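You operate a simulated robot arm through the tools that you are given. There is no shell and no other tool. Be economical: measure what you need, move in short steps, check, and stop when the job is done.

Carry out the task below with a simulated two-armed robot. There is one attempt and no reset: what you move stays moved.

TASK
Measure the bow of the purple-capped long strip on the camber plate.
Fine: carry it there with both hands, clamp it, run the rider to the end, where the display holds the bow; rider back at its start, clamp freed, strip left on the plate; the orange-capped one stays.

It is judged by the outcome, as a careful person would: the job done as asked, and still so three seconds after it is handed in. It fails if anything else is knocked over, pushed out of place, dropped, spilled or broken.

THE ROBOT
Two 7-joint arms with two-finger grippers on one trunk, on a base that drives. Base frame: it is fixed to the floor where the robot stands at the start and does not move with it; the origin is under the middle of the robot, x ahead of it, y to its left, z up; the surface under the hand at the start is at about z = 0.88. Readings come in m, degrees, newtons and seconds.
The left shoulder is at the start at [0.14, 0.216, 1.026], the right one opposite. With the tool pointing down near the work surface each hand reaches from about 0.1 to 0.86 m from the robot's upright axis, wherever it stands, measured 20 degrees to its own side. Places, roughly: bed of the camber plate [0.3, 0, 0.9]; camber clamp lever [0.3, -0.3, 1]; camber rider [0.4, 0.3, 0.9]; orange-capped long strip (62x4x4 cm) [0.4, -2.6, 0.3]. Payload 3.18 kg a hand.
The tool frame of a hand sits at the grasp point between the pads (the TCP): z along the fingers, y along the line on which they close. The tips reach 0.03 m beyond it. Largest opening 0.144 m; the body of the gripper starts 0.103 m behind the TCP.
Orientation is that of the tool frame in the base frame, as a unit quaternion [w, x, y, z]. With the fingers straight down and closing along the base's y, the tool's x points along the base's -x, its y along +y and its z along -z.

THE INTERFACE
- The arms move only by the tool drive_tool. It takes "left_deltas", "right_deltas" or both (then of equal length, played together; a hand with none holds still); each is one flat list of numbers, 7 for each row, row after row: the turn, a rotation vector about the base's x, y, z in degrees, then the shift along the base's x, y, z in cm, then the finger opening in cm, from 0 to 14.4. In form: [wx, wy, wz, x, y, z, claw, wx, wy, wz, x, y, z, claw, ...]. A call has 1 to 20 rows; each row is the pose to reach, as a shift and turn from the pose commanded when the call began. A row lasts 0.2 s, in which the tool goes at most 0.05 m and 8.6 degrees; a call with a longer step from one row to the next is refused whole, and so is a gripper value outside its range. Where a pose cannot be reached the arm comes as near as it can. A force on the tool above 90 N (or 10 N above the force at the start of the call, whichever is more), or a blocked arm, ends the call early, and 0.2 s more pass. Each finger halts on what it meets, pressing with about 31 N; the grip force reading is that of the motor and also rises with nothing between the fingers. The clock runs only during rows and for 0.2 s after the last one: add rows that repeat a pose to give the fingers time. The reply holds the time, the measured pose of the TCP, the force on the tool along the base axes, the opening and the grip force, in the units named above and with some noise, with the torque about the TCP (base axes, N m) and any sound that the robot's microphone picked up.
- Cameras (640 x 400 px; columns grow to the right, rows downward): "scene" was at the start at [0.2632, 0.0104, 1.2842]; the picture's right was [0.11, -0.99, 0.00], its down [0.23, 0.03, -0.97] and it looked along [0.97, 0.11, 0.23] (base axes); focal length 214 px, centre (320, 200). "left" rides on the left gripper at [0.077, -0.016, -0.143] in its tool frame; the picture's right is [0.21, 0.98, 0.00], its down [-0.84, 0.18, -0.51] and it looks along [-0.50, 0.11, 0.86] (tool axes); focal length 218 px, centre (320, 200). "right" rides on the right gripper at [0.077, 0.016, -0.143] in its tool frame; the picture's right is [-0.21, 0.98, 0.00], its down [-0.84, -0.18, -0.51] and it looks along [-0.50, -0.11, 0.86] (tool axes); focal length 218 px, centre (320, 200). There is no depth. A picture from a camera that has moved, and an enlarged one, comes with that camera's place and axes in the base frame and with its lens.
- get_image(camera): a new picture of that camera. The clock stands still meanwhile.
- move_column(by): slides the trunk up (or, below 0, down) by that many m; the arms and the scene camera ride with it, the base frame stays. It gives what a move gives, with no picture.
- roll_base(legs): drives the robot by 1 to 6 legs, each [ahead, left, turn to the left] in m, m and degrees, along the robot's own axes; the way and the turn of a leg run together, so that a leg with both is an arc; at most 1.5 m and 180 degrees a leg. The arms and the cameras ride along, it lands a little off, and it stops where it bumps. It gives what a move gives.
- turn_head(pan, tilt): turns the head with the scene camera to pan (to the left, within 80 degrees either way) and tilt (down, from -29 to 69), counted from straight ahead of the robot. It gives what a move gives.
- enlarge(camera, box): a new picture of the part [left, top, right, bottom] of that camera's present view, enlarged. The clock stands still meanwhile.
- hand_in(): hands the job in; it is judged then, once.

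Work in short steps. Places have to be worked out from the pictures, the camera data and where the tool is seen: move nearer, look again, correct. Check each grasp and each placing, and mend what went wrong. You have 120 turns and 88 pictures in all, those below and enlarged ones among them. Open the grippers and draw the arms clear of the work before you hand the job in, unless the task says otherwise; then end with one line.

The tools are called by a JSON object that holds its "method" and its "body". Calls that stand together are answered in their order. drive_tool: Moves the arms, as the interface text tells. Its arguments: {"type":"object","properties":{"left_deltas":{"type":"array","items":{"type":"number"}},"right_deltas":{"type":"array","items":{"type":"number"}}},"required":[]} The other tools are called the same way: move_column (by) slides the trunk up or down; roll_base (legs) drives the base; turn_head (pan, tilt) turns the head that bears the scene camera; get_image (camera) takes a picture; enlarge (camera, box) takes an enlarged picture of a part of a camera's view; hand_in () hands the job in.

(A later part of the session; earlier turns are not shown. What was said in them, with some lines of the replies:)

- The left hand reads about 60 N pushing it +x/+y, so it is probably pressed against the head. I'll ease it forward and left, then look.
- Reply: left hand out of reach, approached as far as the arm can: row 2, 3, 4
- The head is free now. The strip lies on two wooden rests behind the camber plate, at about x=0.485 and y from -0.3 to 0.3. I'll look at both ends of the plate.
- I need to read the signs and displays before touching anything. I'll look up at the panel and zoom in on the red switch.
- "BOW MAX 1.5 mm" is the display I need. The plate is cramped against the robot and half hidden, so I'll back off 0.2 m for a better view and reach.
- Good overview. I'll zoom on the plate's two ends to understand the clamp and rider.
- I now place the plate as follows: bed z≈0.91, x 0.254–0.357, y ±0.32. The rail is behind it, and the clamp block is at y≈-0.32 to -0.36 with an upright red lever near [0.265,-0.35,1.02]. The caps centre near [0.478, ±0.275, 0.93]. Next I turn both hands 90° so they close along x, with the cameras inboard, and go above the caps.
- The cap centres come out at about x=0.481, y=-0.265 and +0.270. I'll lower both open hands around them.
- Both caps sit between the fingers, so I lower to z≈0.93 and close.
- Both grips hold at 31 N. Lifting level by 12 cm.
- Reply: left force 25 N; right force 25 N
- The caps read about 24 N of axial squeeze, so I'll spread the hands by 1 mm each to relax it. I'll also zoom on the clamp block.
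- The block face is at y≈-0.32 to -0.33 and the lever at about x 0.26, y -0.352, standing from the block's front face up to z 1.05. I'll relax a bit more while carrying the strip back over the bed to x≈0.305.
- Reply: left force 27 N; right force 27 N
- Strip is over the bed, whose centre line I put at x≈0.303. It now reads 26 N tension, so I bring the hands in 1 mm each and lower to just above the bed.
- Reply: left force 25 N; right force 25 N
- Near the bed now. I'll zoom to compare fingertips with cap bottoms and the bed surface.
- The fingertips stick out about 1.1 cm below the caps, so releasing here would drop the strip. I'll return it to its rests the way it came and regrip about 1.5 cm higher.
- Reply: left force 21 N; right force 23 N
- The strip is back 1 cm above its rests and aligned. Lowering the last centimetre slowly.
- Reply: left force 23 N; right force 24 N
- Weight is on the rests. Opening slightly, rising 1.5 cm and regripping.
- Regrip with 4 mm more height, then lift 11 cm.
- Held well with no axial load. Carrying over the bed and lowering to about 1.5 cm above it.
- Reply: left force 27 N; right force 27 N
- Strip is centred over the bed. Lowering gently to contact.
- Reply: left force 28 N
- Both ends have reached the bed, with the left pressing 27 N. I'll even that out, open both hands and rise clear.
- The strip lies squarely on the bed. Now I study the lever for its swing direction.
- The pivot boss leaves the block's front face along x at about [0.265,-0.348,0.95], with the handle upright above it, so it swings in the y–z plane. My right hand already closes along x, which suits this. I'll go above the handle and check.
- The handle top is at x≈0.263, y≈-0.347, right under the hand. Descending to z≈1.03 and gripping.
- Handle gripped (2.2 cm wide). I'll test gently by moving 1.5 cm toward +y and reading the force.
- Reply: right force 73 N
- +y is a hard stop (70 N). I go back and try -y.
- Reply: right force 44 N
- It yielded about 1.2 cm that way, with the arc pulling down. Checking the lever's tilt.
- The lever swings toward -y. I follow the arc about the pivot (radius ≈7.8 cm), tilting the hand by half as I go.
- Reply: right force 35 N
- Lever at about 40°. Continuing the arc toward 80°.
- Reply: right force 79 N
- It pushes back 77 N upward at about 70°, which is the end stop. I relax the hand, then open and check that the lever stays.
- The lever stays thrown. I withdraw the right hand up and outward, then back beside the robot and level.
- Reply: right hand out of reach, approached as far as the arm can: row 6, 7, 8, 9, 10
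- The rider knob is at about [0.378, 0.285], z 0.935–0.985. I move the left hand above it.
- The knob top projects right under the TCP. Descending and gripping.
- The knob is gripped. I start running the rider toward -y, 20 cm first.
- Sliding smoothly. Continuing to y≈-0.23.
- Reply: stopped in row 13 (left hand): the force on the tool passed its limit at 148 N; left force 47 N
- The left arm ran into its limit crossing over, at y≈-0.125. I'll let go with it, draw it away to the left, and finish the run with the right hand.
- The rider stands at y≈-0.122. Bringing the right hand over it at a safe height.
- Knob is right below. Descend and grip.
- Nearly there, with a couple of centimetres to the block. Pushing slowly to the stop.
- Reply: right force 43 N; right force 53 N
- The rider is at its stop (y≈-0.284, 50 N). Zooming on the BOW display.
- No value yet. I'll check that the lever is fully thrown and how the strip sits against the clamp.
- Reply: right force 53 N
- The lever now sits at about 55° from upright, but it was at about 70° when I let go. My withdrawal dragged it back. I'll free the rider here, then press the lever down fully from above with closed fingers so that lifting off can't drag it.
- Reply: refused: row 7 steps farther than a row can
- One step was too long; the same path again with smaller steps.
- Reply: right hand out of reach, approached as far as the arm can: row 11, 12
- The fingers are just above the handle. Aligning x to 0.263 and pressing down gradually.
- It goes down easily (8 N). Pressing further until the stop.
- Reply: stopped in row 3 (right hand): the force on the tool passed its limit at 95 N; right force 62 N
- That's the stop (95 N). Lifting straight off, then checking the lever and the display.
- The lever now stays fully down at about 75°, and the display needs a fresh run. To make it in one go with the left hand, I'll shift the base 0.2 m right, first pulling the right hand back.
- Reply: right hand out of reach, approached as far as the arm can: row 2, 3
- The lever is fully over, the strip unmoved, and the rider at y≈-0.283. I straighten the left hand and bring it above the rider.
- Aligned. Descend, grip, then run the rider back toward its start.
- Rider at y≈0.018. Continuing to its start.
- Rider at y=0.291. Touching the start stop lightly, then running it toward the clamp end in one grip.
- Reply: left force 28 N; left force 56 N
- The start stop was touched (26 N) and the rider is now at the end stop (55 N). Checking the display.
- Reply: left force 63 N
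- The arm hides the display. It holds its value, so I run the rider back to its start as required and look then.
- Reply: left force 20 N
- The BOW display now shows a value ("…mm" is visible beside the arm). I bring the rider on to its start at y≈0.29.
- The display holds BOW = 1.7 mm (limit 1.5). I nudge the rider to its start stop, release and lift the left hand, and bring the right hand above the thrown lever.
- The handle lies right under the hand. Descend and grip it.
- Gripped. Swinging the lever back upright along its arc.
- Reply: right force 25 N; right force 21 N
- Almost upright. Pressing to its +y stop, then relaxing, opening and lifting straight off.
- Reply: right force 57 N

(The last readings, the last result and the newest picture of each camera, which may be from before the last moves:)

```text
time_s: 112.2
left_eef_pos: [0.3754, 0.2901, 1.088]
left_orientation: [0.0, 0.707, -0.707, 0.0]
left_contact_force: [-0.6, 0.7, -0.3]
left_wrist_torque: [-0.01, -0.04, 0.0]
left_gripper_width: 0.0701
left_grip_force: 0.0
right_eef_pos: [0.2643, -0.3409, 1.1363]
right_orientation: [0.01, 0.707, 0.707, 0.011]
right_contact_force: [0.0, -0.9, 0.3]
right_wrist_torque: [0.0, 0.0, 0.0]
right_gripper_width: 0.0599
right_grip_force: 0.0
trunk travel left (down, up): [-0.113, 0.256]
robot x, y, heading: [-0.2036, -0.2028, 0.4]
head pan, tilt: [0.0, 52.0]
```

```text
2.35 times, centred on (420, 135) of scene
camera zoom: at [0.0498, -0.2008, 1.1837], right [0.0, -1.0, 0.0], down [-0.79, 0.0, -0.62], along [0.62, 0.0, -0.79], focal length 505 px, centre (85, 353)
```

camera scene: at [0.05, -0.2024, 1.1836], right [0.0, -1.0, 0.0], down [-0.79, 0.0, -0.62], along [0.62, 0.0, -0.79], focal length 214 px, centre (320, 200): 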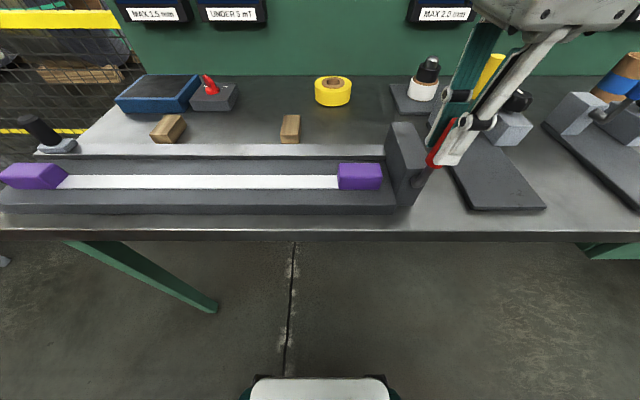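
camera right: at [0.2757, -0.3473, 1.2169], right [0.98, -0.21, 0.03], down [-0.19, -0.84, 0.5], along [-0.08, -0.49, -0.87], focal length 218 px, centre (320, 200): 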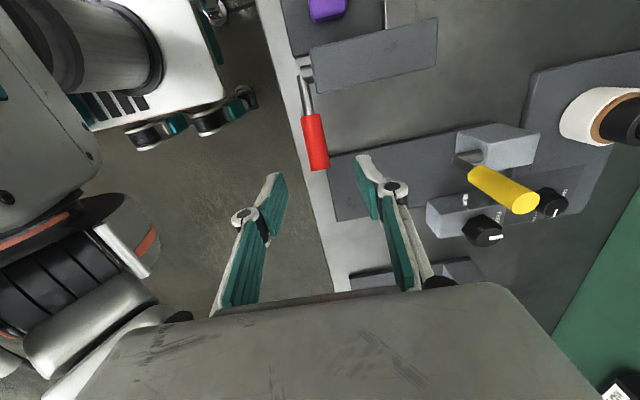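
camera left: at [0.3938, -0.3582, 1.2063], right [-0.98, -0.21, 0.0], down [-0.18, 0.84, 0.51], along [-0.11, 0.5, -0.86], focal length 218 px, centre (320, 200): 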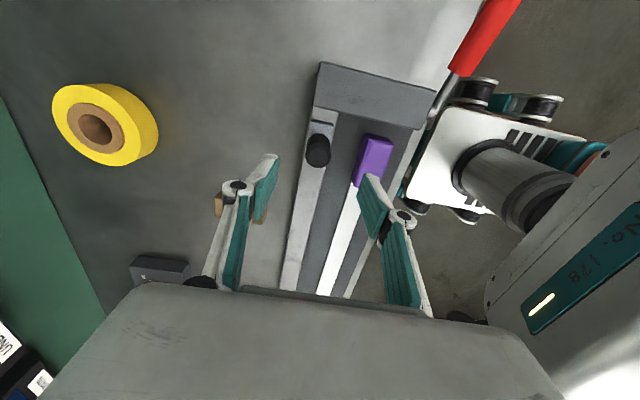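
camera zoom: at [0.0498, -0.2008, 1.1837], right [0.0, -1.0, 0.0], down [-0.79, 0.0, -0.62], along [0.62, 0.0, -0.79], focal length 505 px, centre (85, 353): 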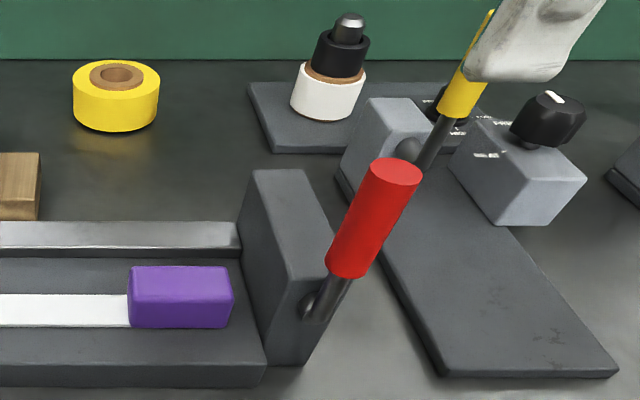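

The lever is upright again. Drawing both arms back clear, then a final check.

{"method": "drive_tool", "body": {"left_deltas": [0, 0, 0, -1, 0, 2, 7, 0, 0, 0, -4, -1, 3, 7, 0, 0, 0, -8, -2, 3, 7, 0, 0, 0, -12, -4, 3, 7, 0, 0, 0, -15, -6, 3, 7], "right_deltas": [0, 0, 0, -1, 0, 0.5, 6, 0, 0, 0, -3.5, -2, 0.5, 6, 0, 0, 0, -6.5, -4, 0.5, 6, 0, 0, 0, -9, -5, 0.5, 6, 0, 0, 0, -11, -6, 0.5, 6]}}

{"method": "turn_head", "body": {"pan": 18, "tilt": 35}}

{"method": "get_image", "body": {"camera": "scene"}}

```text
time_s: 113.4
left_eef_pos: [0.248, 0.2051, 1.0863]
left_orientation: [0.0, 0.708, -0.706, 0.001]
left_contact_force: [-1.2, 0.4, -0.5]
left_wrist_torque: [0.03, -0.01, -0.01]
left_gripper_width: 0.07
left_grip_force: 0.0
left hand out of reach, approached as far as the arm can: row 2, 3, 4, 5
right_eef_pos: [0.1529, -0.4026, 1.1399]
right_orientation: [0.009, 0.707, 0.707, 0.011]
right_contact_force: [-0.4, -0.8, 0.5]
right_wrist_torque: [0.0, -0.02, 0.01]
right_gripper_width: 0.0599
right_grip_force: 0.0
trunk travel left (down, up): [-0.113, 0.256]
robot x, y, heading: [-0.2029, -0.2046, 0.2]
head pan, tilt: [0.0, 52.0]
```

```text
time_s: 114.2
left_eef_pos: [0.2505, 0.205, 1.086]
left_orientation: [0.0, 0.708, -0.706, 0.0]
left_contact_force: [0.2, -0.9, 0.5]
left_wrist_torque: [0.01, 0.04, 0.02]
left_gripper_width: 0.07
left_grip_force: 0.1
right_eef_pos: [0.154, -0.4009, 1.1395]
right_orientation: [0.009, 0.706, 0.708, 0.011]
right_contact_force: [-0.2, 0.1, 0.8]
right_wrist_torque: [0.0, 0.0, -0.02]
right_gripper_width: 0.0599
right_grip_force: 0.0
trunk travel left (down, up): [-0.113, 0.256]
robot x, y, heading: [-0.2082, -0.2066, 0.2]
head pan, tilt: [18.0, 35.0]
```

```text
6 pictures are left
camera scene: at [0.0593, -0.1741, 1.2076], right [0.31, -0.95, 0.0], down [-0.55, -0.18, -0.82], along [0.78, 0.26, -0.57], focal length 214 px, centre (320, 200)
```

scene: 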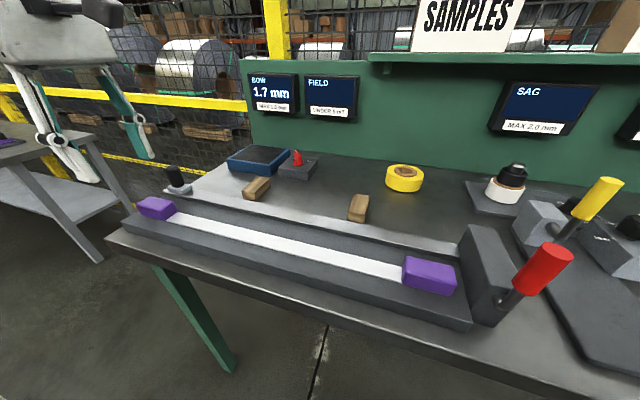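

BOW holds 1.7 mm, the rider is at its start, the lever is upright, the strip is on the plate, and both arms are clear with grippers open. Handing in.

{"method": "hand_in", "body": {}}

```text
The job is handed in.
```

The purple-capped strip's bow reads 1.7 mm on the display, above the plate's 1.5 mm limit; the strip is on the plate with the clamp freed, the rider is back at its start, and I did not touch the orange-capped strip.
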